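You operate a simulated robot arm through the tools that you are given. There is no shell and no other tool.

You are at the controls of a simulated robot arm. One attempt, no reset.

Task
Put the cheese made on 03 JAN 27 in the basket and lower it into the brine.
Fine: close the grid lid over it before lowering; set the grey lever to FREE, bring the long lever down and set the grey lever back to HOLD; leave the other cheeses. Where these are worked on the way, their far stop is far enough and under half their travel is too little: grid lid.

The check looks at the end state, three seconds after you hand in, the way a careful person would. Anything else that was tipped, shoved, dropped, spilled or broken makes it a failure. A push-on lid holds only when it is set on centred and level and pressed home; a screw cap is set on level and turned clockwise until tight.

Robot
A 7-joint arm with a fingered hand, fixed in place. Base frame: the origin is on the floor under the middle of its stand, x ahead of it, y to its left, z up. Units: m, rad, N and s.
With the tool pointing down near the work surface it reaches from about 0.1 to 0.88 m from the base axis. Its first joint turns from -1.204 to 3.002 rad. Payload 5 kg.
Tool frame: the origin (TCP) lies between the finger pads and is the grasp point; the fingertips stand 0.032 m ahead of it; z points along the fingers, y is the line along which they close. The gripper opens to 0.16 m; its body begins 0.089 m behind the TCP. The gripper is a hand of 3 fingers: y runs from the thumb to the fingers, the wrist lies at [0, 0, -0.252] in the tool frame, and closing takes about 1.5 s.
Orientation is told as [roll, pitch, yaw] about the base's x, y, z axes, in that order, counted from this pose: with the fingers straight down and closing along the base's y, the tool's x points along the base's -x, its y along +y and its z along -z.

Tools
- The arm moves only by the tool move_arm. Its argument "targets" is a list of rows, each a list of 6 numbers: the shift along the base's x, y, z in m, then the turn, a rotation vector about the base's x, y, z in rad. In form: [[dx, dy, dz, rx, ry, rz], ...]. A call has 1 to 20 rows; each row shifts and turns the commanded pose from where the row before left it. "fingers" is the finger opening in m, from 0 to 0.16, set as the call begins (left out, the last holds). Rows are played at 5 a second. More than 0.05 m and 0.15 rad between two rows, or a gripper value outside its range, and nothing of the call is played. Where a pose cannot be reached the arm comes as near as it can. A force on the tool above 40 N (or 10 N above the force at the start of the call, whichever is more), or a blocked arm, ends the call early, and 0.2 s more pass. Each finger travels about 0.108 m/s and halts on what it meets, pressing with about 32 N; the grip force reading is that of the motor and also rises with nothing between the fingers. The clock runs only during rows and for 0.2 s after the last one: add rows that do not move to give the fingers time. The reply holds the time, the measured pose of the TCP, the force on the tool along the base axes, the opening and the grip force, in the units named above and with some noise, with the torque about the TCP (base axes, N m) and any sound that the robot's microphone picked up, and new pictures: "pictures" is both (left out), scene, wrist or none.
- Cameras (640 x 400 px; columns grow to the right, rows downward): "scene" is fixed at [0.2198, 0.6483, 1.4501]; the picture's right is [-0.73, -0.68, 0.00], its down [-0.21, 0.22, -0.95] and it looks along [0.65, -0.70, -0.31] (base axes); focal length 320 px, centre (320, 200). "wrist" rides on the gripper at [0.065, -0.004, -0.116] in the tool frame; the picture's right is [0.06, 1.00, 0.00], its down [-0.87, 0.05, -0.49] and it looks along [-0.49, 0.03, 0.87] (tool axes); focal length 261 px, centre (320, 200). There is no depth. A picture from a camera that has moved, and an enlarged one, comes with that camera's place and axes in the base frame and with its lens.
- raise_lower(by): slides the trunk up (or, below 0, down) by that many m; the arm rides with it, the base frame stays. It gives what a move gives, with no picture.
- finger_targets(finger1, finger2, thumb_bend): sets how far each is bent, from 0 (flat) to 1 (curled in); at 0.3 the hand is open as for a grip, at 0.7 the pads meet at the TCP. One left out holds its place. A second passes; each finger stops where it meets its share of the squeeze, and holds until it gets a number again. A gripper value or a shape takes the hand back. It gives what a move gives, with no picture; readings hold the bend of each and the force on the fingers (four entries, about 0 where the hand has none), thumb and palm.
- grasp_type(shape): the hand has 3 fingers and takes this shape, open, in about a second: jaw (thumb against the fingers, like two jaws); tri (thumb and two fingers); tip (a fingertip pinch); poke (one finger out to press); point (the index stretched); flat (the hand flat); cup (the hand cupped); fist (a fist). The gripper value then closes the fingers along that shape, each until it touches; the sizes above hold for jaw. It gives what a move gives, with no picture.
- enlarge(camera, box): a new picture of the part [left, top, right, bottom] of that camera's present view, enlarged. No time passes.
- sign_off(): hands the job in; it is judged then, once.

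Places have to be worked out from the pictures, the camera data and where the tool is seen. Open the gripper and draw the arm clear of the work before you hand the job in, unless the task says otherwise.

The tools are called after "Request:" as a command line: name --pt "numbers of a row" for each row, then --argument value for the rest, lists and objects as JSON in quotes. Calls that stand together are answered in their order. move_arm: Moves the arm, as the interface text tells. Its arguments: {"type":"object","properties":{"targets":{"type":"array","items":{"type":"array","items":{"type":"number"}}},"fingers":{"type":"number"},"pictures":{"type":"string","enum":["both","scene","wrist","none"]}},"required":["targets"]} The other tools are called the same way: raise_lower (by) moves the trunk up or down; grasp_type (shape) gives the hand a shape; finger_targets (finger1, finger2, thumb_bend) moves the fingers one by one; enlarge (camera, box) takes an enlarged picture of a part of a camera's view; sign_off () hands the job in.

At the start:

```text
clock: 0.0
eef_pos: [0.4685, 0.1036, 1.3666]
orientation: [-0.001, 0.002, 0.0]
wrist_force: [-0.3, 0.6, -0.1]
moment: [-0.02, 0.02, -0.01]
finger_gap: 0.1599
gripper_force: 0.0
shape: jaw
bend: [0.3, 0.3, 0.3]
finger forces: [0.1, 0.0, 0.0, 0.1, 0.1, 0.0]
trunk travel left (down, up): [-0.825, 0.115]
```

scene: 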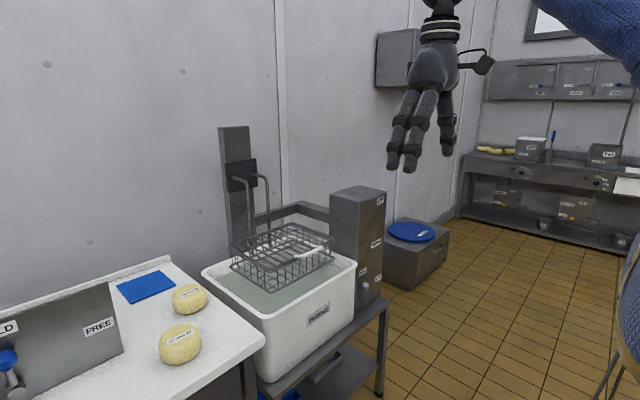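
wrist: 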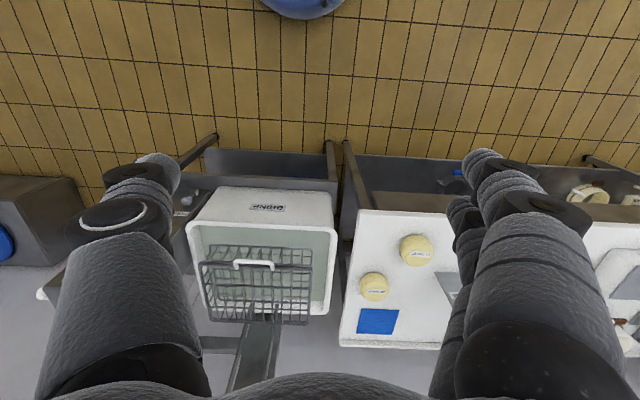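

I start by looking closer at the cheeses, basket and levers before I move anything.

Request:
enlarge --camera "scene" --box '[100, 240, 260, 390]'

Request:
enlarge --camera "wrist" --box '[330, 200, 480, 350]'

Request:
enlarge --camera "scene" --box '[200, 110, 420, 320]'

Request:
enlarge --camera "scene" --box '[0, 260, 140, 400]'

Request:
enlarge --camera "wrist" --box '[160, 180, 360, 400]'

```text
2.67 times, centred on (180, 315) of scene
camera zoom: at [0.2198, 0.6483, 1.4501], right [-0.73, -0.68, 0.0], down [-0.21, 0.22, -0.95], along [0.65, -0.7, -0.31], focal length 853 px, centre (693, -107)
```

zoom: 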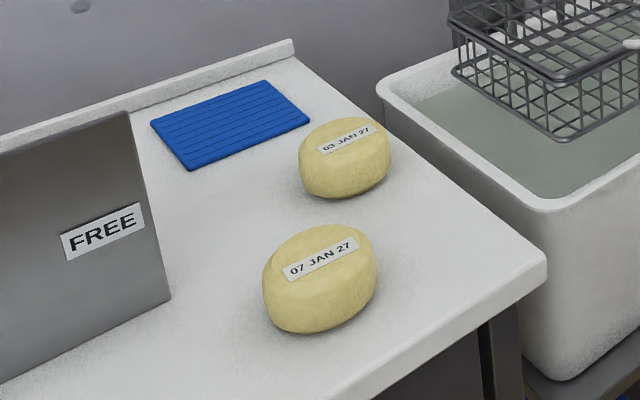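

```text
2.67 times, centred on (405, 275) of wrist
camera zoom: at [0.4041, 0.099, 1.482], right [-0.06, 1.0, 0.0], down [0.87, 0.05, 0.49], along [0.49, 0.03, -0.87], focal length 695 px, centre (93, 0)
```

zoom: 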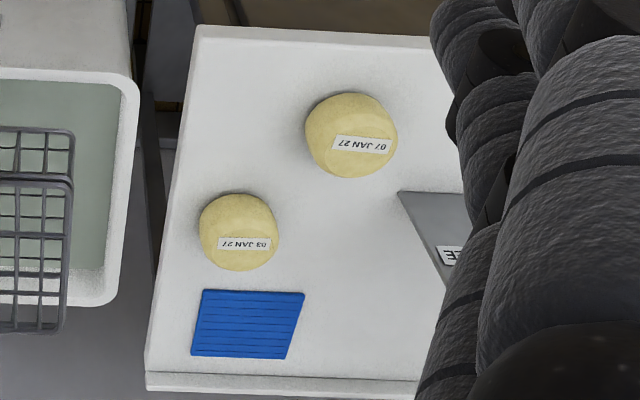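

```text
1.90 times, centred on (310, 215) of scene
camera zoom: at [0.2198, 0.6483, 1.4501], right [-0.73, -0.68, 0.0], down [-0.21, 0.22, -0.95], along [0.65, -0.7, -0.31], focal length 609 px, centre (339, 171)
```

zoom: 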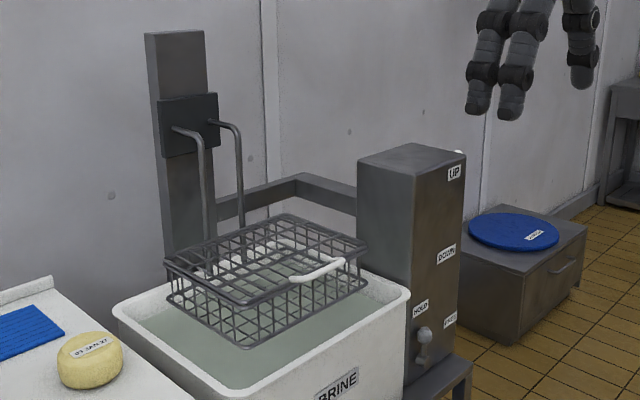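

```text
2.86 times, centred on (70, 330) of scene
camera zoom: at [0.2198, 0.6483, 1.4501], right [-0.73, -0.68, 0.0], down [-0.21, 0.22, -0.95], along [0.65, -0.7, -0.31], focal length 914 px, centre (1034, -171)
```

zoom: 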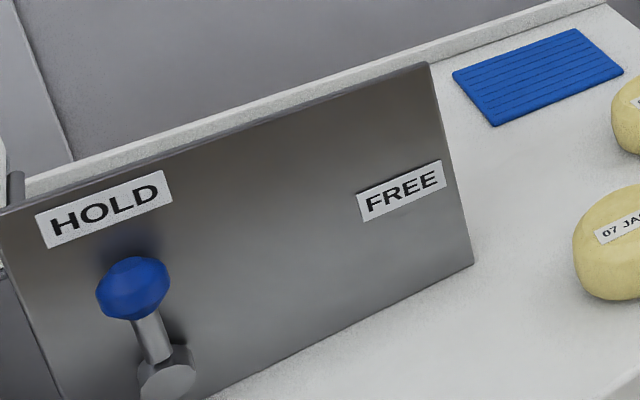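

```text
1.82 times, centred on (260, 290) of wrist
camera zoom: at [0.4041, 0.099, 1.482], right [-0.06, 1.0, 0.0], down [0.87, 0.05, 0.49], along [0.49, 0.03, -0.87], focal length 474 px, centre (429, 36)
```

zoom: 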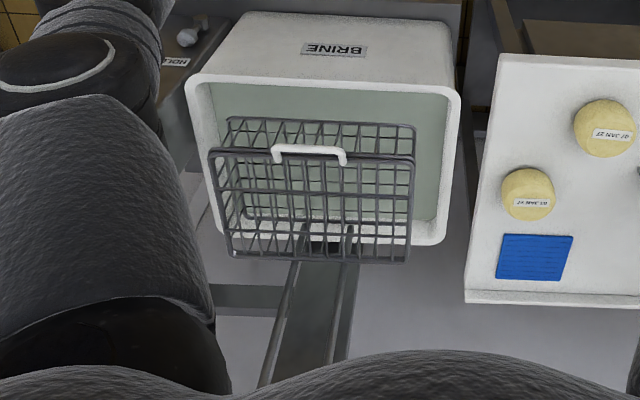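

The 03 JAN 27 cheese is the one near the blue mat, at roughly (1.04, 0.32). The real hoist controls are on the post right of the tank, and the blue-knob panel on the bench looks like a decoy. I move the hand to the right to see the post's face.

Request:
move_arm --pt "0 -0.05 0 0 0 0" --pt "0 -0.05 0 0 0 0" --pt "0 -0.05 0 0 0 0" --pt "0 -0.05 0 0 0 0" --pt "0 -0.05 0 0 0 0" --pt "0 -0.05 0 0 0 0" --pt "0 -0.05 0 0 0 0" --pt "0 -0.05 0 0 0 0" --pt "0 -0.05 0 0 0 0" --pt "0 0 0 0 0 0" --pt "0 0 0 0 0 0"

```text
clock: 2.4
eef_pos: [0.4669, -0.3475, 1.3649]
orientation: [0.001, 0.0, 0.0]
wrist_force: [-0.8, 0.7, 0.3]
moment: [-0.05, -0.03, 0.01]
finger_gap: 0.1599
gripper_force: 0.0
shape: jaw
bend: [0.3, 0.3, 0.3]
finger forces: [0.1, 0.0, 0.0, 0.1, 0.0, 0.1]
trunk travel left (down, up): [-0.825, 0.115]
camera wrist: at [0.4024, -0.3522, 1.4802], right [-0.06, 1.0, 0.0], down [0.87, 0.05, 0.49], along [0.49, 0.03, -0.87], focal length 261 px, centre (320, 200)
```

scene: 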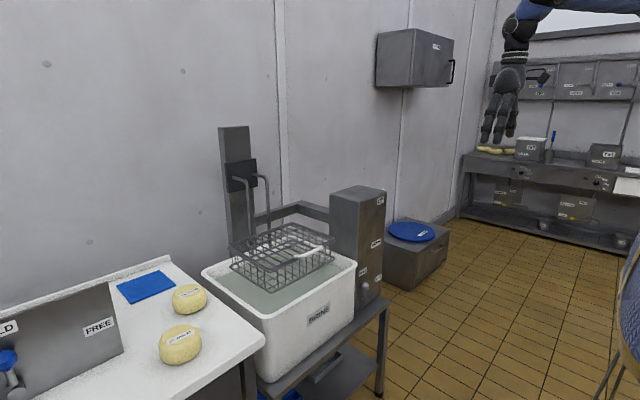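
wrist: 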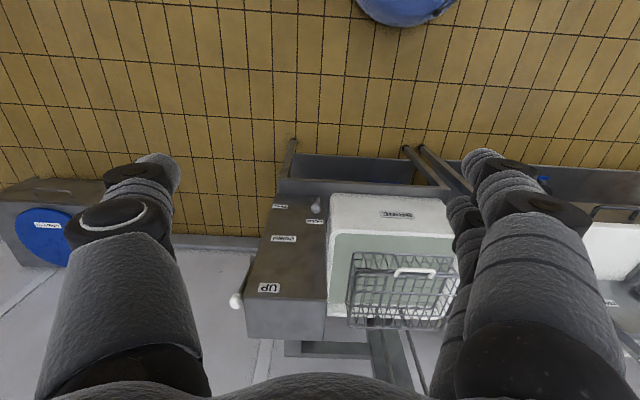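

Request:
enlarge --camera "wrist" --box '[220, 180, 350, 350]'

Request:
enlarge --camera "scene" --box '[320, 180, 400, 310]'

Request:
enlarge --camera "wrist" --box '[320, 190, 480, 390]'

```text
2.35 times, centred on (285, 265) of wrist
camera zoom: at [0.4024, -0.3522, 1.4802], right [-0.06, 1.0, 0.0], down [0.87, 0.05, 0.49], along [0.49, 0.03, -0.87], focal length 613 px, centre (402, 47)
```

zoom: 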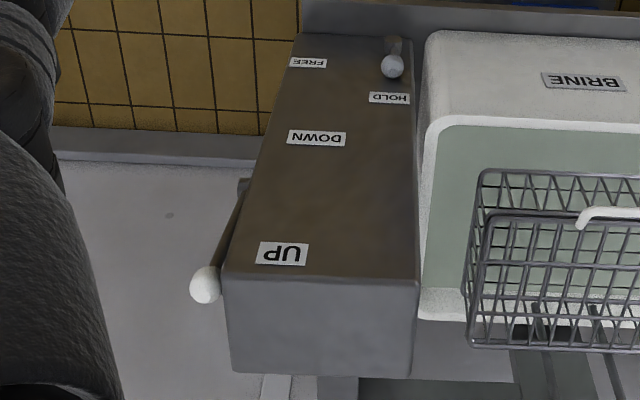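

```text
3.08 times, centred on (360, 245) of scene
camera zoom: at [0.2198, 0.6483, 1.4501], right [-0.73, -0.68, 0.0], down [-0.21, 0.22, -0.95], along [0.65, -0.7, -0.31], focal length 984 px, centre (197, 62)
```

zoom: 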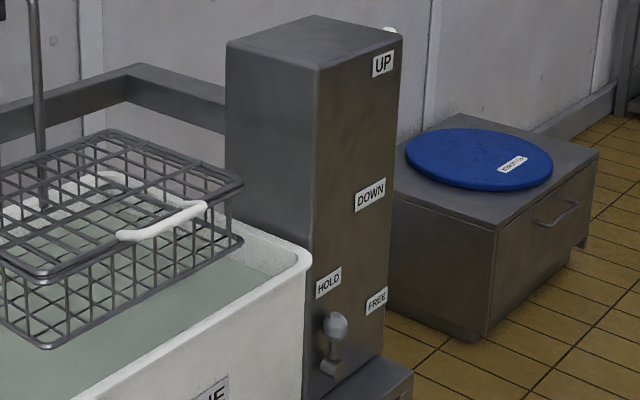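

```text
2.00 times, centred on (400, 290) of wrist
camera zoom: at [0.4024, -0.3522, 1.4802], right [-0.06, 1.0, 0.0], down [0.87, 0.05, 0.49], along [0.49, 0.03, -0.87], focal length 521 px, centre (160, 20)
```

zoom: 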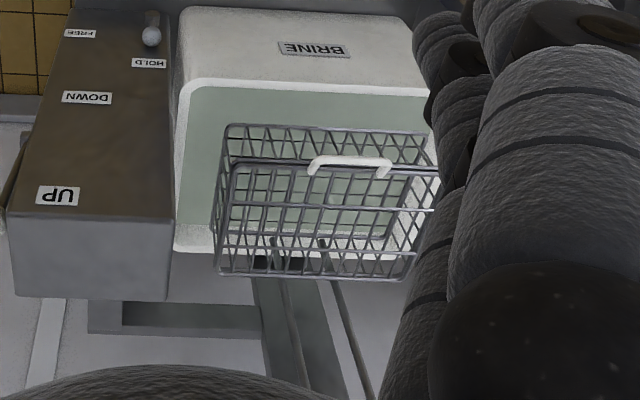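

The long lever (white ball) sits on the post's right side, pointing at UP, and the grey lever is at HOLD low on the front face. I move over toward the basket for a closer view of the lid.

Request:
move_arm --pt "0.02 0.05 0 0 0 0" --pt "0.02 0.045 0 0 0 0" --pt "0.03 0.04 0 0 0 0" --pt "0.03 0.04 0 0 0 0" --pt "0.03 0.04 0 0 0 0" --pt "0.03 0.035 0 0 0 0" --pt "0.02 0.02 0 0 0 0" --pt "0 0 0 0 0 0" --pt "0 0 0 0 0 0"

```text
refused: row 1 steps farther than a row can; nothing moved
```

The first row was longer than 0.05 m, so I shorten the steps.

Request:
move_arm --pt "0.02 0.04 0 0 0 0" --pt "0.02 0.04 0 0 0 0" --pt "0.025 0.04 0 0 0 0" --pt "0.025 0.04 0 0 0 0" --pt "0.03 0.04 0 0 0 0" --pt "0.03 0.035 0 0 0 0" --pt "0.03 0.035 0 0 0 0" --pt "0 0 0 0 0 0" --pt "0 0 0 0 0 0"

```text
clock: 4.4
eef_pos: [0.649, -0.0767, 1.3665]
orientation: [0.0, 0.001, 0.0]
wrist_force: [0.2, 0.9, 0.0]
moment: [0.0, 0.02, 0.01]
finger_gap: 0.16
gripper_force: 0.1
shape: jaw
bend: [0.3, 0.3, 0.3]
finger forces: [0.0, 0.0, 0.0, 0.0, 0.0, 0.0]
trunk travel left (down, up): [-0.825, 0.115]
camera wrist: at [0.5842, -0.0817, 1.4823], right [-0.06, 1.0, 0.0], down [0.87, 0.05, 0.49], along [0.49, 0.03, -0.87], focal length 261 px, centre (320, 200)
```

scene: 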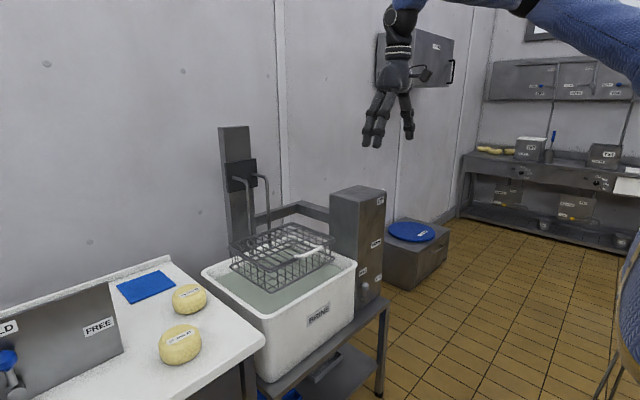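
wrist: 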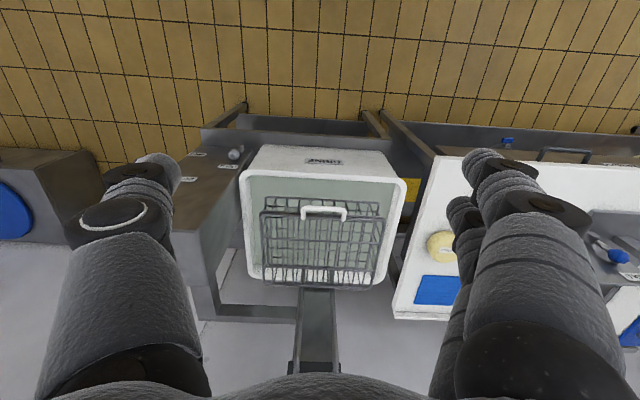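

Request:
enlarge --camera "wrist" --box '[230, 140, 420, 300]'

Request:
enlarge --camera "scene" --box '[220, 160, 350, 300]'

```text
2.50 times, centred on (325, 220) of wrist
camera zoom: at [0.5842, -0.0817, 1.4823], right [-0.06, 1.0, 0.0], down [0.87, 0.05, 0.49], along [0.49, 0.03, -0.87], focal length 652 px, centre (308, 150)
```

zoom: 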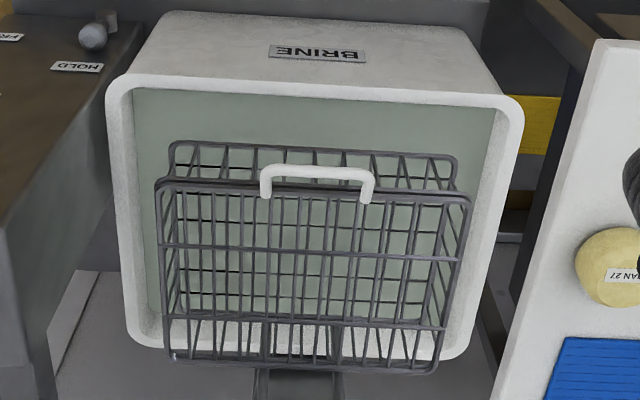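

```text
2.86 times, centred on (285, 230) of scene
camera zoom: at [0.2198, 0.6483, 1.4501], right [-0.73, -0.68, 0.0], down [-0.21, 0.22, -0.95], along [0.65, -0.7, -0.31], focal length 914 px, centre (420, 114)
```

zoom: 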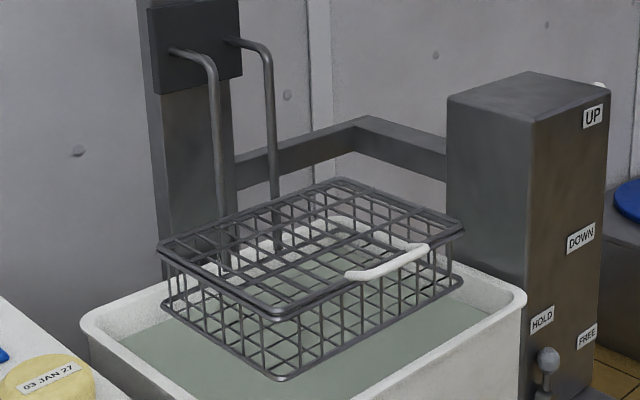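

The lid is closed over the basket (rim z≈0.94, x 0.94–1.17, y -0.21–0.10), with its white handle at about (0.92, -0.05, 0.94). I lower the trunk a bit to gain reach and see how the arm sits.

Request:
raise_lower --by -0.15

Request:
move_arm --pt "0.04 0 0 0 0 0" --pt "0.04 0 0 0 0 0" --pt "0.04 0 0 0 0 0" --pt "0.04 0 0 0 0 0" --pt "0.04 0 0 0 0 0" --pt "0 0 0 0 0 0" --pt "0 0 0 0 0 0"

```text
clock: 6.2
eef_pos: [0.6477, -0.0791, 1.2159]
orientation: [0.0, 0.0, -0.001]
wrist_force: [0.3, 0.9, 0.0]
moment: [-0.02, 0.01, -0.03]
finger_gap: 0.1598
gripper_force: 0.1
shape: jaw
bend: [0.3, 0.3, 0.3]
finger forces: [0.0, 0.0, 0.1, 0.0, 0.0, 0.0]
trunk travel left (down, up): [-0.675, 0.265]
```

```text
clock: 7.8
eef_pos: [0.8495, -0.0758, 1.2136]
orientation: [-0.001, 0.001, 0.001]
wrist_force: [-0.2, 0.2, 0.3]
moment: [0.0, 0.01, -0.02]
finger_gap: 0.1598
gripper_force: 0.0
shape: jaw
bend: [0.3, 0.3, 0.3]
finger forces: [0.0, 0.1, 0.0, 0.0, 0.0, 0.0]
trunk travel left (down, up): [-0.675, 0.265]
camera wrist: at [0.7836, -0.0811, 1.3299], right [-0.06, 1.0, 0.0], down [0.87, 0.05, 0.49], along [0.49, 0.03, -0.87], focal length 261 px, centre (320, 200)
```

scene: 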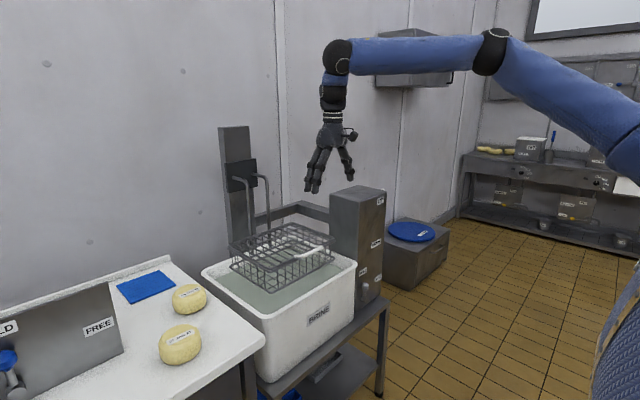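
wrist: 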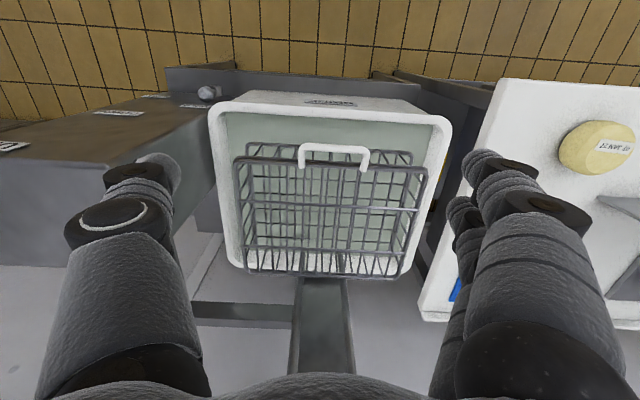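

The arm reaches x=0.85 with ease here. I take a close look at the handle from both cameras before gripping it.

Request:
enlarge --camera "wrist" --box '[220, 80, 460, 290]'

Request:
enlarge --camera "scene" --box '[240, 210, 350, 300]'

Request:
enlarge --camera "scene" --box '[210, 120, 320, 260]'

```text
1.90 times, centred on (340, 185) of wrist
camera zoom: at [0.7836, -0.0811, 1.3299], right [-0.06, 1.0, 0.0], down [0.87, 0.05, 0.49], along [0.49, 0.03, -0.87], focal length 496 px, centre (282, 229)
```

zoom: 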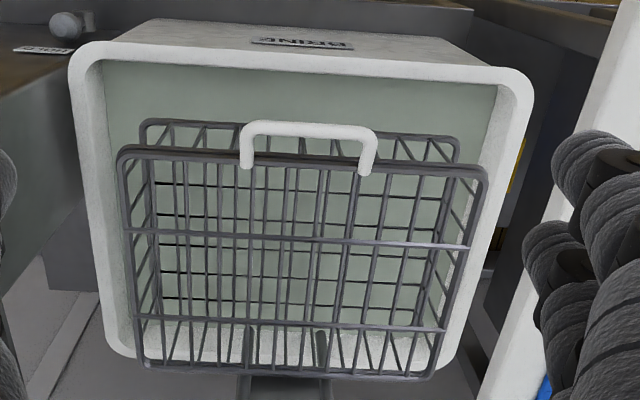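

```text
4.44 times, centred on (295, 255) of scene
camera zoom: at [0.2198, 0.6483, 1.4501], right [-0.73, -0.68, 0.0], down [-0.21, 0.22, -0.95], along [0.65, -0.7, -0.31], focal length 1421 px, centre (431, -44)
```

zoom: 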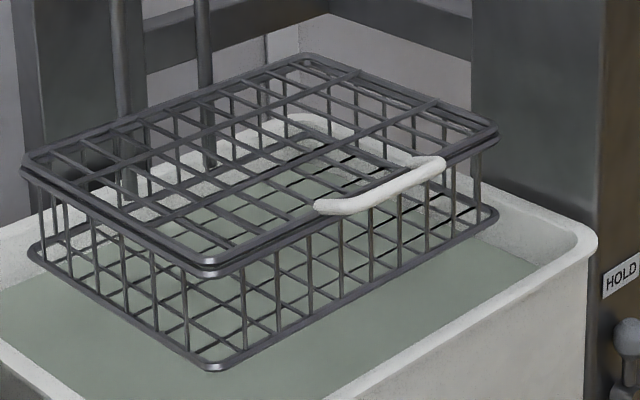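

```text
2.86 times, centred on (265, 190) of scene
camera zoom: at [0.2198, 0.6483, 1.4501], right [-0.73, -0.68, 0.0], down [-0.21, 0.22, -0.95], along [0.65, -0.7, -0.31], focal length 914 px, centre (477, 229)
```

zoom: 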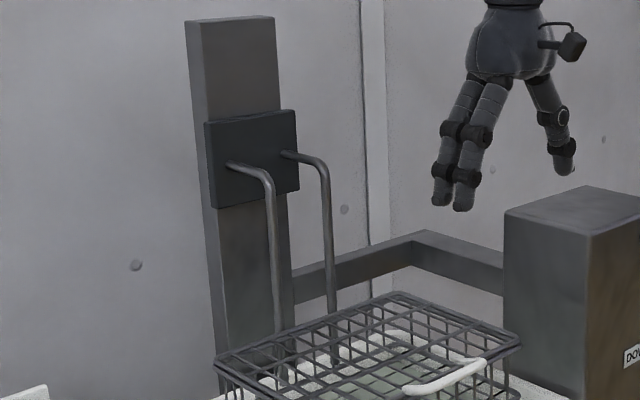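

The handle's bar is at about (0.914, -0.052, 0.938), with the tank rim at z≈0.845 in front of it. I back off a little, turn the hand (yaw -90°, then tilt forward 60°) with the fingers partly closed, so I can pinch the bar from above and below.

Request:
move_arm --pt "-0.03 0 0 0 0 -0.1428" --pt "-0.03 0 0 0 0 -0.1428" --pt "-0.03 0 0 0 0 -0.1428" --pt "-0.03 0 0 0 0 -0.1428" --pt "0 0 0 0 0 -0.1428" --pt "0 0 0 0 0 -0.1428" --pt "0 0 0 0 0 -0.1428" --pt "0 0 0 0 0 -0.1428" --pt "0 0 0 0 0 -0.1428" --pt "0 0 0 0 0 -0.1428" --pt "0 0 0 0 0 -0.1428" --pt "0 0 0 0 0 0" --pt "0 0 0 0 0 0" --fingers 0.08

Request:
move_arm --pt "0 0 0 0 -0.1496 0" --pt "0 0 0 0 -0.1496 0" --pt "0 0 0 0 -0.1496 0" --pt "0 0 0 0 -0.1496 0" --pt "0 0 0 0 -0.1496 0" --pt "0 0 0 0 -0.1496 0" --pt "0 0 0 0 -0.1496 0" --pt "0 0 0 0 0 0" --pt "0 0 0 0 0 0"

```text
clock: 10.6
eef_pos: [0.7261, -0.0774, 1.2166]
orientation: [-0.001, 0.0, -1.57]
wrist_force: [0.0, -0.1, 0.2]
moment: [0.04, 0.02, -0.02]
finger_gap: 0.0807
gripper_force: 0.1
shape: jaw
bend: [0.72, 0.72, 0.7]
finger forces: [0.0, 0.1, 0.1, 0.0, 0.0, 0.0]
trunk travel left (down, up): [-0.675, 0.265]
camera wrist: at [0.7239, -0.0136, 1.3327], right [1.0, 0.06, 0.0], down [0.05, -0.87, 0.49], along [0.03, -0.49, -0.87], focal length 261 px, centre (320, 200)
```

scene: 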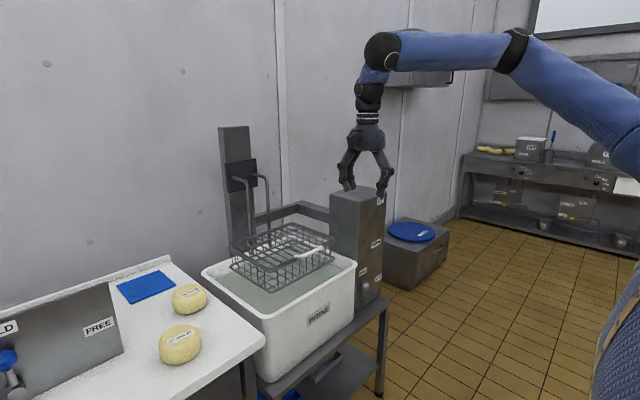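
wrist: 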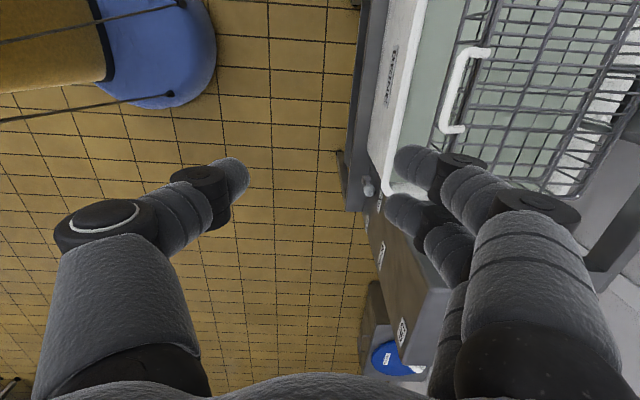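

```text
clock: 12.6
eef_pos: [0.8205, -0.1385, 1.232]
orientation: [1.047, 0.0, -1.562]
wrist_force: [-0.1, 0.4, -0.2]
moment: [0.02, 0.01, 0.0]
finger_gap: 0.0803
gripper_force: 0.0
shape: jaw
bend: [0.72, 0.72, 0.7]
finger forces: [0.0, 0.1, 0.0, 0.0, 0.1, 0.0]
out of reach, approached as far as the arm can: row 3, 4, 5, 6, 7
trunk travel left (down, up): [-0.675, 0.265]
camera wrist: at [0.7192, -0.0757, 1.2873], right [0.5, 0.07, 0.86], down [-0.39, -0.87, 0.29], along [0.77, -0.48, -0.41], focal length 261 px, centre (320, 200)
```

scene: 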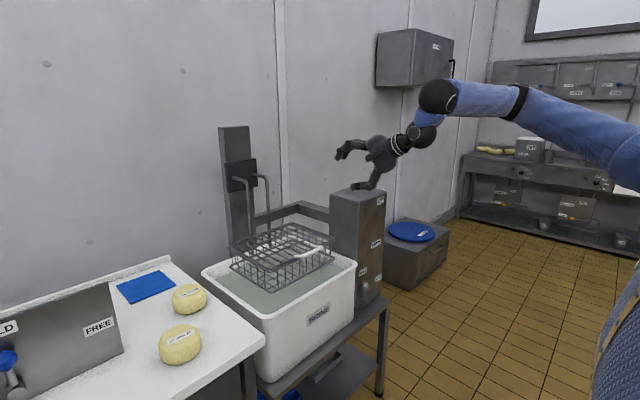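
wrist: 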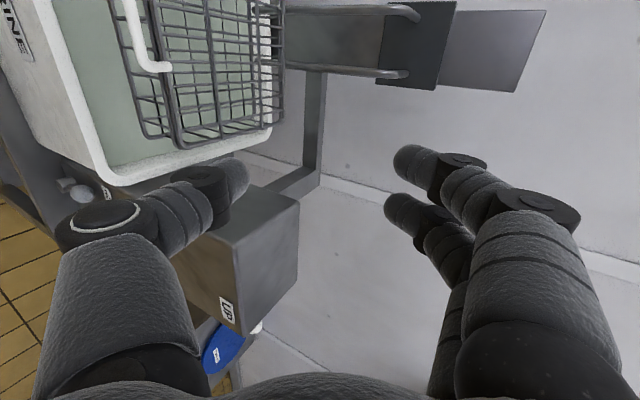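

The orientation came out right, but the tight fold pushed the position to (0.82, -0.14, 1.23). I take a small step up and forward to see where the commanded pose is.

Request:
move_arm --pt "0.02 0.02 0 0 0 0" --pt "0.02 0.02 0 0 0 0" --pt "0 0 0 0 0 0" --pictures "none"

```text
clock: 13.3
eef_pos: [0.8607, -0.1002, 1.2336]
orientation: [1.046, 0.001, -1.57]
wrist_force: [-0.3, 0.4, 0.0]
moment: [-0.01, -0.01, -0.01]
finger_gap: 0.0805
gripper_force: 0.0
shape: jaw
bend: [0.72, 0.72, 0.7]
finger forces: [0.0, 0.0, 0.1, 0.0, 0.0, 0.0]
trunk travel left (down, up): [-0.675, 0.265]
```

The commanded pose follows the real one: the tool is now tilted 30° below horizontal, thumb under, fingers above. I go down to a pre-grasp spot in front of the handle.

Request:
move_arm --pt "-0.005 0.008 -0.039 0 0 0" --pt "-0.005 0.008 -0.039 0 0 0" --pt "-0.005 0.008 -0.039 0 0 0" --pt "-0.005 0.008 -0.039 0 0 0" --pt "-0.005 0.008 -0.039 0 0 0" --pt "-0.005 0.008 -0.039 0 0 0" --pt "0 0 0 0 0 0" --pt "0 0 0 0 0 0"

```text
clock: 15.2
eef_pos: [0.8391, -0.0529, 0.9971]
orientation: [1.048, 0.001, -1.57]
wrist_force: [0.1, -0.8, 0.2]
moment: [0.01, -0.02, 0.0]
finger_gap: 0.08
gripper_force: 0.1
shape: jaw
bend: [0.72, 0.72, 0.7]
finger forces: [0.1, 0.0, 0.0, 0.0, 0.0, 0.1]
out of reach, approached as far as the arm can: row 3
trunk travel left (down, up): [-0.675, 0.265]
camera wrist: at [0.7375, 0.0111, 1.0517], right [0.5, 0.06, 0.86], down [-0.4, -0.87, 0.29], along [0.77, -0.49, -0.41], focal length 261 px, centre (320, 200)
```

scene: 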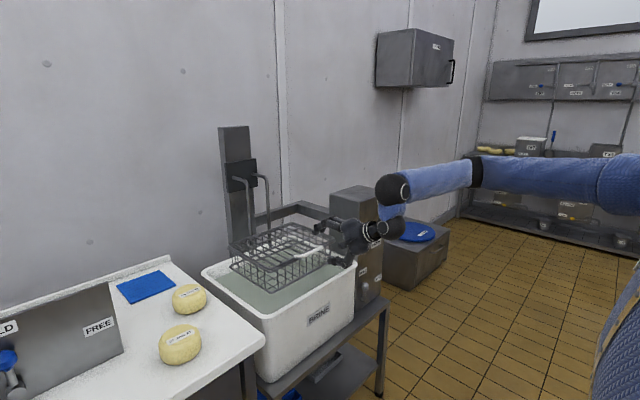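
wrist: 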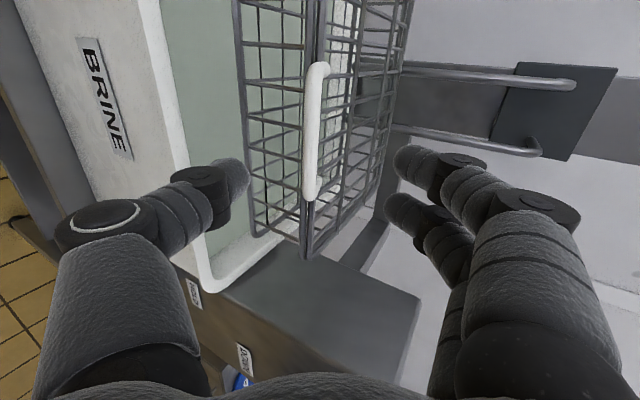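

The bar sits right between thumb and fingers, about 0.097 m ahead of the TCP, at about (0.920, -0.052, 0.943). I advance along the tool axis until the bar lies between the finger pads.

Request:
move_arm --pt "0.013 0.0 -0.009 0 0 0" --pt "0.013 0 -0.009 0 0 0" --pt "0.013 0 -0.009 0 0 0" --pt "0.013 0 -0.009 0 0 0" --pt "0.0134 0 -0.009 0 0 0" --pt "0 0 0 0 0 0" --pt "0 0 0 0 0 0"

```text
clock: 16.8
eef_pos: [0.9012, -0.055, 0.9522]
orientation: [1.047, 0.0, -1.571]
wrist_force: [-0.1, -0.6, 0.4]
moment: [-0.01, 0.02, -0.03]
finger_gap: 0.0803
gripper_force: 0.1
shape: jaw
bend: [0.72, 0.72, 0.7]
finger forces: [0.1, 0.0, 0.1, 0.0, 0.1, 0.0]
trunk travel left (down, up): [-0.675, 0.265]
camera wrist: at [0.8003, 0.0109, 1.0069], right [0.5, 0.06, 0.86], down [-0.4, -0.87, 0.29], along [0.77, -0.49, -0.41], focal length 261 px, centre (320, 200)
```

scene: 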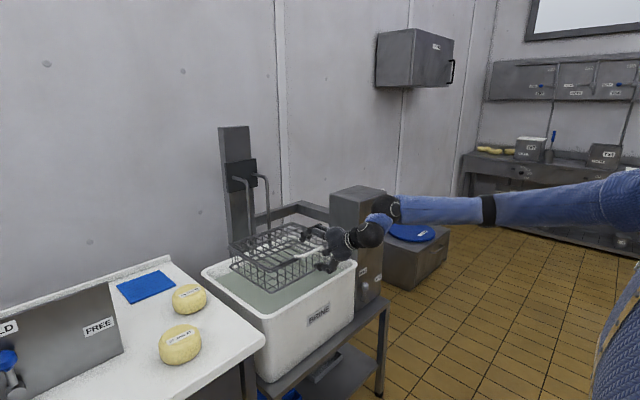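
wrist: 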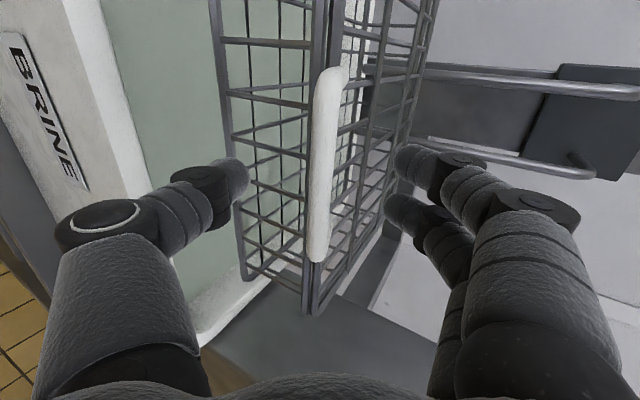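

The bar is centred between the pads, about 0.015 m ahead of the TCP. I close the fingers.

Request:
move_arm --pt "0 0 0 0 0 0" --pt "0 0 0 0 0 0" --pt "0 0 0 0 0 0" --pt "0 0 0 0 0 0" --pt "0 0 0 0 0 0" --pt "0 0 0 0 0 0" --pt "0 0 0 0 0 0" --pt "0 0 0 0 0 0" --fingers 0.0

```text
clock: 18.6
eef_pos: [0.9017, -0.0527, 0.9517]
orientation: [1.048, 0.001, -1.57]
wrist_force: [12.4, 1.7, -2.9]
moment: [-0.02, -0.04, 0.0]
finger_gap: 0.0
gripper_force: 32.4
shape: jaw
bend: [0.66, 0.67, 0.72]
finger forces: [13.4, 13.3, 0.0, 0.0, 24.1, 0.0]
trunk travel left (down, up): [-0.675, 0.265]
camera wrist: at [0.801, 0.011, 1.0064], right [0.5, 0.06, 0.86], down [-0.4, -0.87, 0.29], along [0.77, -0.49, -0.41], focal length 261 px, centre (320, 200)
```

scene: 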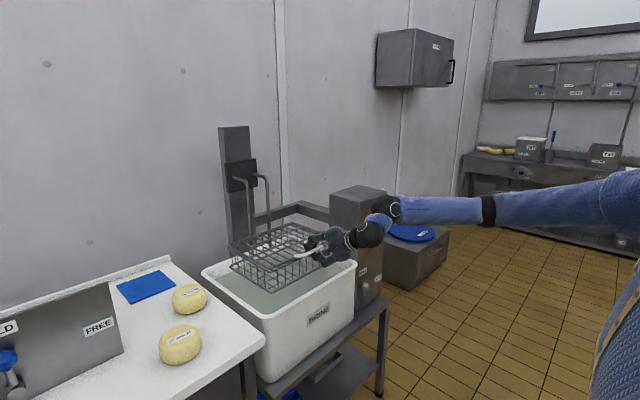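
wrist: 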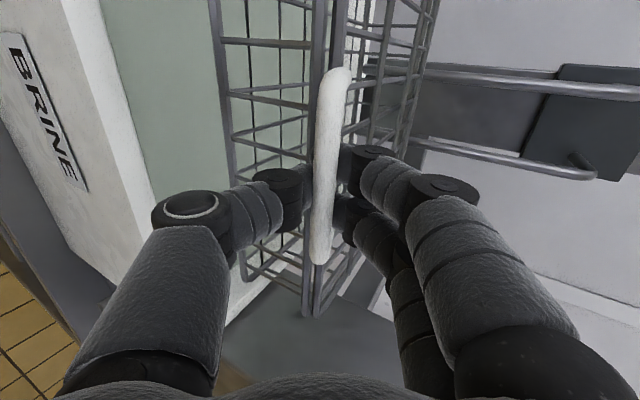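

The bar is held with about 30 N. I lift the lid on an arc about its far edge, turning the hand along with it, starting with 0.3 rad.

Request:
move_arm --pt "0.0009 0 0.0133 0 0.05 0" --pt "0.0016 0 0.0132 0 0.05 0" --pt "0.0022 0 0.0131 0 0.05 0" --pt "0.0029 0 0.013 0 0.05 0" --pt "0.0035 0 0.0128 0 0.05 0" --pt "0.0042 0 0.0127 0 0.05 0" --pt "0 0 0 0 0 0"

```text
clock: 19.3
eef_pos: [0.9074, -0.0717, 0.9804]
orientation: [0.937, -0.116, -1.547]
wrist_force: [11.8, 34.7, -3.0]
moment: [0.17, 0.08, 0.49]
finger_gap: 0.0
gripper_force: 32.4
shape: jaw
bend: [0.65, 0.67, 0.71]
finger forces: [0.0, 38.2, 0.0, 0.1, 0.0, 0.0]
trunk travel left (down, up): [-0.675, 0.265]
stopped in row 3: the force on the tool passed its limit at 63 N (the readings are from after the stop); the commanded pose is now the measured one
camera wrist: at [0.8112, -0.0019, 1.0373], right [0.59, 0.17, 0.79], down [-0.34, -0.83, 0.43], along [0.73, -0.53, -0.43], focal length 261 px, centre (320, 200)
```

scene: 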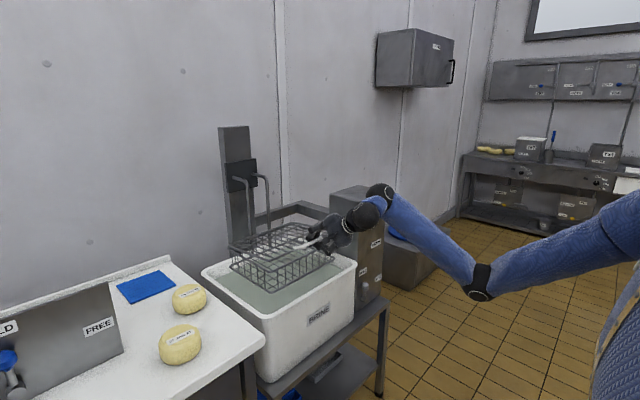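
wrist: 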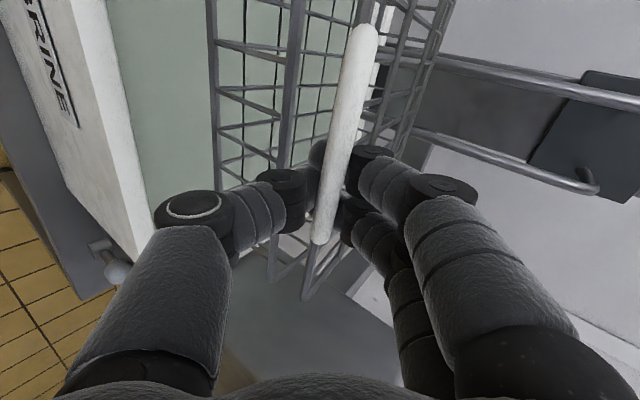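

The elbow swung to a lower configuration mid-lift and shoved the hand 2 cm toward -y; the lid is still held, lifted about 0.14 rad. I gently undo that sideways shift and twist.

Request:
move_arm --pt "0 0.005 0 0.029 0 0" --pt "0 0.005 0 0.029 0 0" --pt "0 0.005 0 0.029 0 0" --pt "0 0.004 0 0.029 0 0" --pt "0 0 0 0 0 0"

```text
clock: 20.5
eef_pos: [0.9083, -0.0574, 0.979]
orientation: [0.941, -0.002, -1.554]
wrist_force: [7.4, -7.1, -2.0]
moment: [-0.01, 0.02, -0.09]
finger_gap: 0.0
gripper_force: 31.8
shape: jaw
bend: [0.65, 0.67, 0.71]
finger forces: [0.0, 0.0, 0.0, 0.0, 0.1, 0.0]
trunk travel left (down, up): [-0.675, 0.265]
camera wrist: at [0.812, 0.0048, 1.0441], right [0.59, 0.07, 0.81], down [-0.35, -0.87, 0.34], along [0.73, -0.48, -0.49], focal length 261 px, centre (320, 200)
```

scene: 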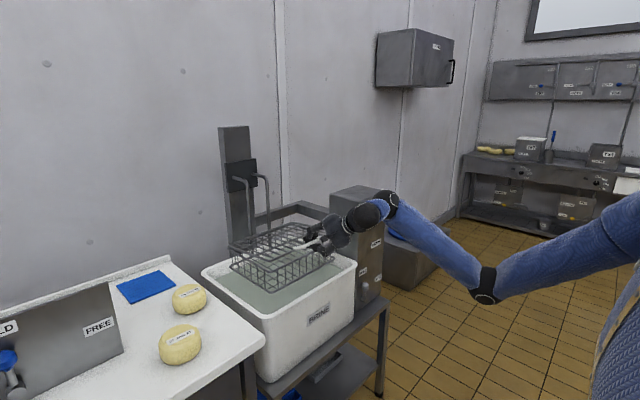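
wrist: 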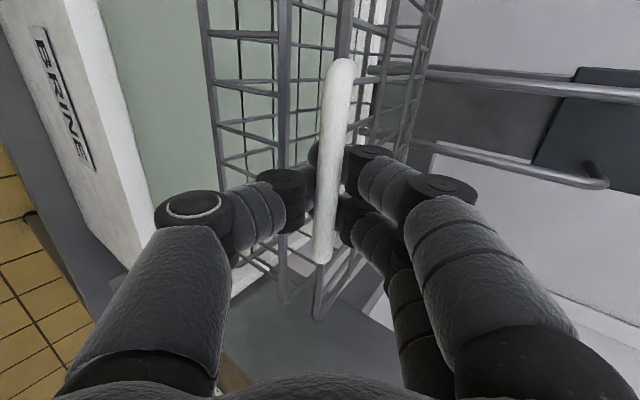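

The pose is recovered and the forces are small; the bar is caged between thumb and fingers. I go on with the lift from 0.15 to 0.4 rad.

Request:
move_arm --pt "0.002 0.002 0.0125 0 0.05 0" --pt "0.0029 0.002 0.013 0 0.05 0" --pt "0.0035 0.001 0.0128 0 0.05 0" --pt "0.0042 0 0.0127 0 0.05 0" --pt "0.0048 0 0.0125 0 0.05 0" --pt "0 0 0 0 0 0"

```text
clock: 21.9
eef_pos: [0.9263, -0.0529, 1.0429]
orientation: [0.691, 0.003, -1.551]
wrist_force: [9.1, -8.4, -4.4]
moment: [0.0, 0.01, -0.1]
finger_gap: 0.0001
gripper_force: 32.2
shape: jaw
bend: [0.66, 0.67, 0.71]
finger forces: [0.0, 0.1, 0.0, 0.0, 0.1, 0.1]
trunk travel left (down, up): [-0.675, 0.265]
camera wrist: at [0.8495, 0.0103, 1.13], right [0.77, 0.08, 0.63], down [-0.25, -0.88, 0.41], along [0.59, -0.48, -0.65], focal length 261 px, centre (320, 200)
```

scene: 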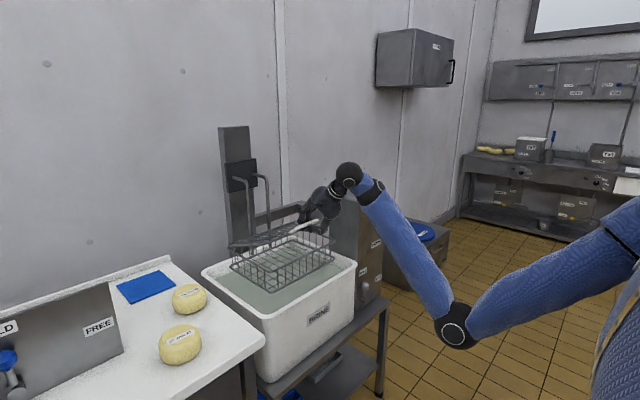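
wrist: 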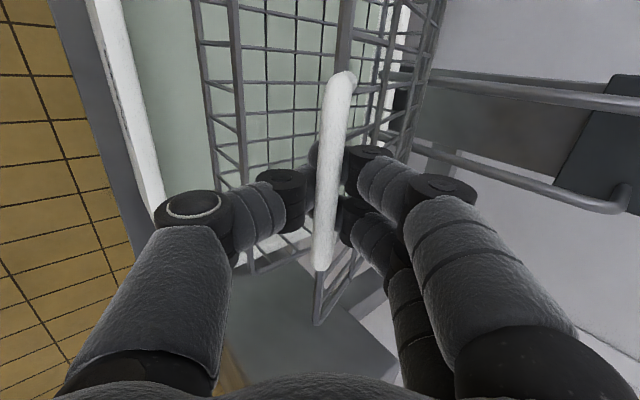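

The lid is about a third open and follows the hand well. I carry on along the arc to about 0.84 rad.

Request:
move_arm --pt "0.0058 0 0.0211 0 0.08 0" --pt "0.0106 0 0.0185 0 0.08 0" --pt "0.0121 0 0.0175 0 0.08 0" --pt "0.0135 0 0.0166 0 0.08 0" --pt "0.0147 0 0.0154 0 0.08 0" --pt "0.016 0 0.0142 0 0.08 0" --pt "0 0 0 0 0 0"

```text
clock: 23.1
eef_pos: [0.9528, -0.0669, 1.0598]
orientation: [0.412, 0.011, -1.546]
wrist_force: [-35.9, -0.1, 17.0]
moment: [-0.03, 0.35, -0.02]
finger_gap: 0.0
gripper_force: 31.8
shape: jaw
bend: [0.69, 0.7, 0.72]
finger forces: [0.0, 0.0, 0.1, 0.0, 5.4, 0.0]
out of reach, approached as far as the arm can: row 3, 4, 5
trunk travel left (down, up): [-0.675, 0.265]
stopped in row 5: the force on the tool passed its limit at 55 N (the readings are from after the stop); the commanded pose is now the measured one
camera wrist: at [0.9018, -0.0047, 1.1655], right [0.91, 0.08, 0.4], down [-0.13, -0.88, 0.46], along [0.39, -0.47, -0.79], focal length 261 px, centre (320, 200)
```

scene: 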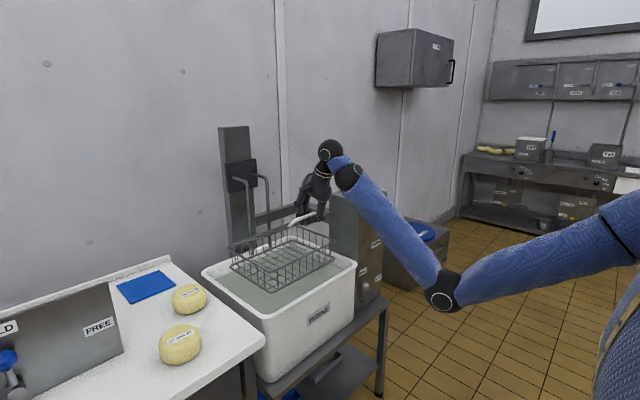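
wrist: 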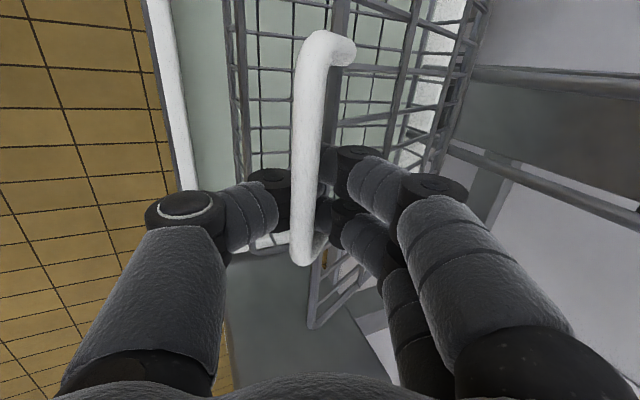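

Rotating the hand steeper ran into the arm's limit with the elbow low. The bar is at about (0.95, -0.05, 1.05), lid about 0.47 rad open. I turn the tool back to a flatter tilt to relieve the force, then lift without rotating.

Request:
move_arm --pt "-0.002 0.004 0.001 0 -0.08 0" --pt "-0.002 0.004 0.001 0 -0.08 0" --pt "-0.001 0.003 0.002 0 -0.08 0" --pt "0 0.002 0.002 0 -0.08 0" --pt "0 0 0 0 0 0"

```text
clock: 24.3
eef_pos: [0.9495, -0.0531, 1.0645]
orientation: [0.735, 0.002, -1.545]
wrist_force: [-20.7, -5.2, 9.9]
moment: [-0.13, 0.27, -0.1]
finger_gap: 0.0001
gripper_force: 31.5
shape: jaw
bend: [0.68, 0.7, 0.72]
finger forces: [0.0, 0.0, 0.0, 0.0, 0.0, 0.1]
trunk travel left (down, up): [-0.675, 0.265]
camera wrist: at [0.8683, 0.0088, 1.1482], right [0.74, 0.08, 0.67], down [-0.27, -0.88, 0.4], along [0.62, -0.47, -0.63], focal length 261 px, centre (320, 200)
```

scene: 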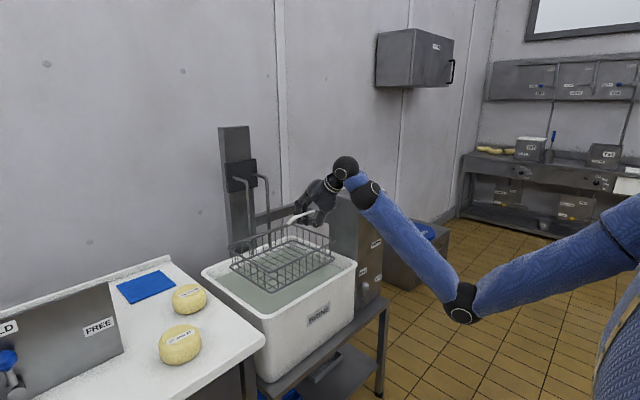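
wrist: 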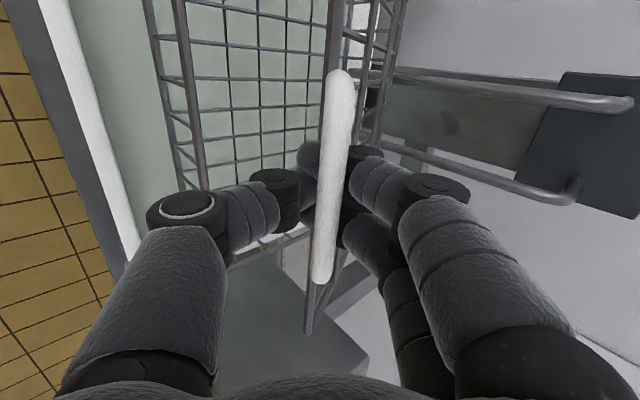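

The hand is pressing slightly along its axis, so I ease off and lift along the arc with the tilt held constant.

Request:
move_arm --pt "-0.003 0 0.008 0 0 0" --pt "0.0047 0 0.0075 0 0 0" --pt "0.0065 0 0.0075 0 0 0" --pt "0.0073 0 0.0098 0 0 0" --pt "0.0073 0 0.0098 0 0 0" --pt "0.0083 0 0.009 0 0 0" --pt "0.0083 0 0.009 0 0 0" --pt "0 0 0 0 0 0"

```text
clock: 26.1
eef_pos: [0.9884, -0.0521, 1.1246]
orientation: [0.736, 0.002, -1.546]
wrist_force: [-19.9, 4.6, 13.7]
moment: [-0.04, 0.76, -0.18]
finger_gap: 0.0
gripper_force: 32.0
shape: jaw
bend: [0.67, 0.68, 0.73]
finger forces: [0.9, 0.2, 0.1, 0.0, 71.5, 0.0]
trunk travel left (down, up): [-0.675, 0.265]
camera wrist: at [0.907, 0.0092, 1.2089], right [0.74, 0.08, 0.67], down [-0.27, -0.88, 0.4], along [0.62, -0.47, -0.63], focal length 261 px, centre (320, 200)
```

scene: 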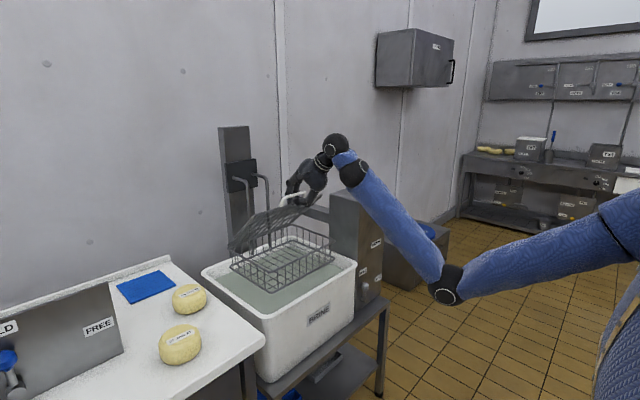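
wrist: 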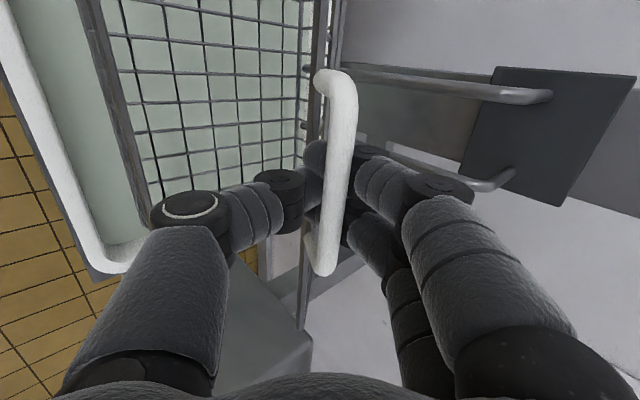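

The lid is at about 45°. The thumb is getting squeezed by the changing angle, so I loosen the cage a little; the thumb stays under the bar to hold the lid.

Request:
move_arm --pt "0 0 0 0 0 0" --pt "0 0 0 0 0 0" --pt "0 0 0 0 0 0" --pt "0 0 0 0 0 0" --fingers 0.04

```text
clock: 27.1
eef_pos: [0.9903, -0.0538, 1.1228]
orientation: [0.732, 0.002, -1.546]
wrist_force: [-7.8, 0.5, 4.7]
moment: [-0.07, 0.28, -0.06]
finger_gap: 0.0416
gripper_force: 0.0
shape: jaw
bend: [0.73, 0.73, 0.71]
finger forces: [0.0, 0.0, 0.0, 0.0, 10.8, 0.1]
trunk travel left (down, up): [-0.675, 0.265]
camera wrist: at [0.9091, 0.0078, 1.2067], right [0.74, 0.08, 0.67], down [-0.27, -0.88, 0.4], along [0.62, -0.47, -0.63], focal length 261 px, centre (320, 200)
```

scene: 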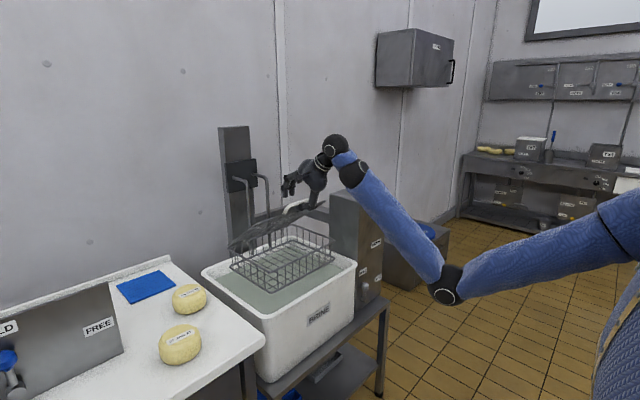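
wrist: 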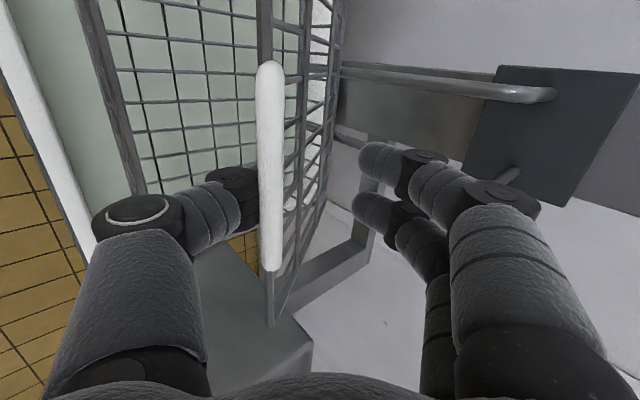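

The lid now rests on the thumb. I use the trunk for part of the lift to flatten the forearm.

Request:
raise_lower --by 0.03

Request:
move_arm --pt "0.01 0 0.008 0 0 0" --pt "0.01 0 0.008 0 0 0" --pt "0.01 0 0.007 0 0 0" --pt "0 0 0 0 0 0"

```text
clock: 27.9
eef_pos: [0.9915, -0.0555, 1.1515]
orientation: [0.731, 0.001, -1.545]
wrist_force: [-0.5, -0.5, -1.0]
moment: [-0.03, 0.02, 0.01]
finger_gap: 0.0404
gripper_force: 0.2
shape: jaw
bend: [0.73, 0.73, 0.7]
finger forces: [0.1, 0.0, 0.1, 0.1, 0.6, 0.0]
trunk travel left (down, up): [-0.705, 0.235]
```

```text
clock: 28.9
eef_pos: [1.022, -0.0528, 1.175]
orientation: [0.733, 0.002, -1.545]
wrist_force: [1.1, 0.0, -0.8]
moment: [0.04, 0.01, 0.02]
finger_gap: 0.0401
gripper_force: 0.0
shape: jaw
bend: [0.73, 0.73, 0.7]
finger forces: [0.0, 0.1, 0.1, 0.0, 0.7, 0.0]
trunk travel left (down, up): [-0.705, 0.235]
camera wrist: at [0.9405, 0.0086, 1.2589], right [0.74, 0.08, 0.67], down [-0.27, -0.88, 0.4], along [0.62, -0.47, -0.63], focal length 261 px, centre (320, 200)
```

scene: 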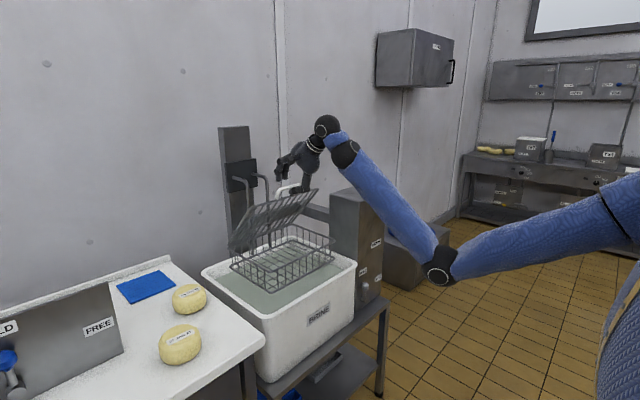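
wrist: 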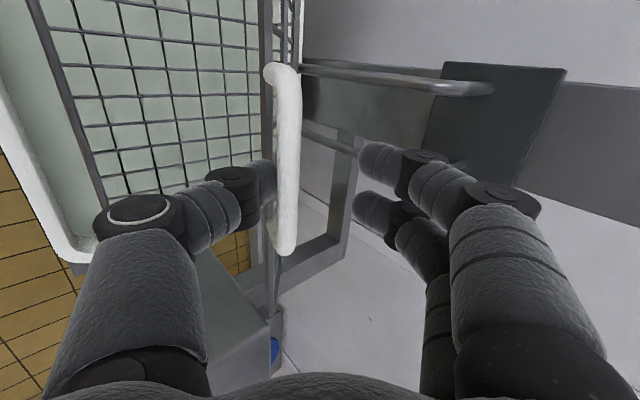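

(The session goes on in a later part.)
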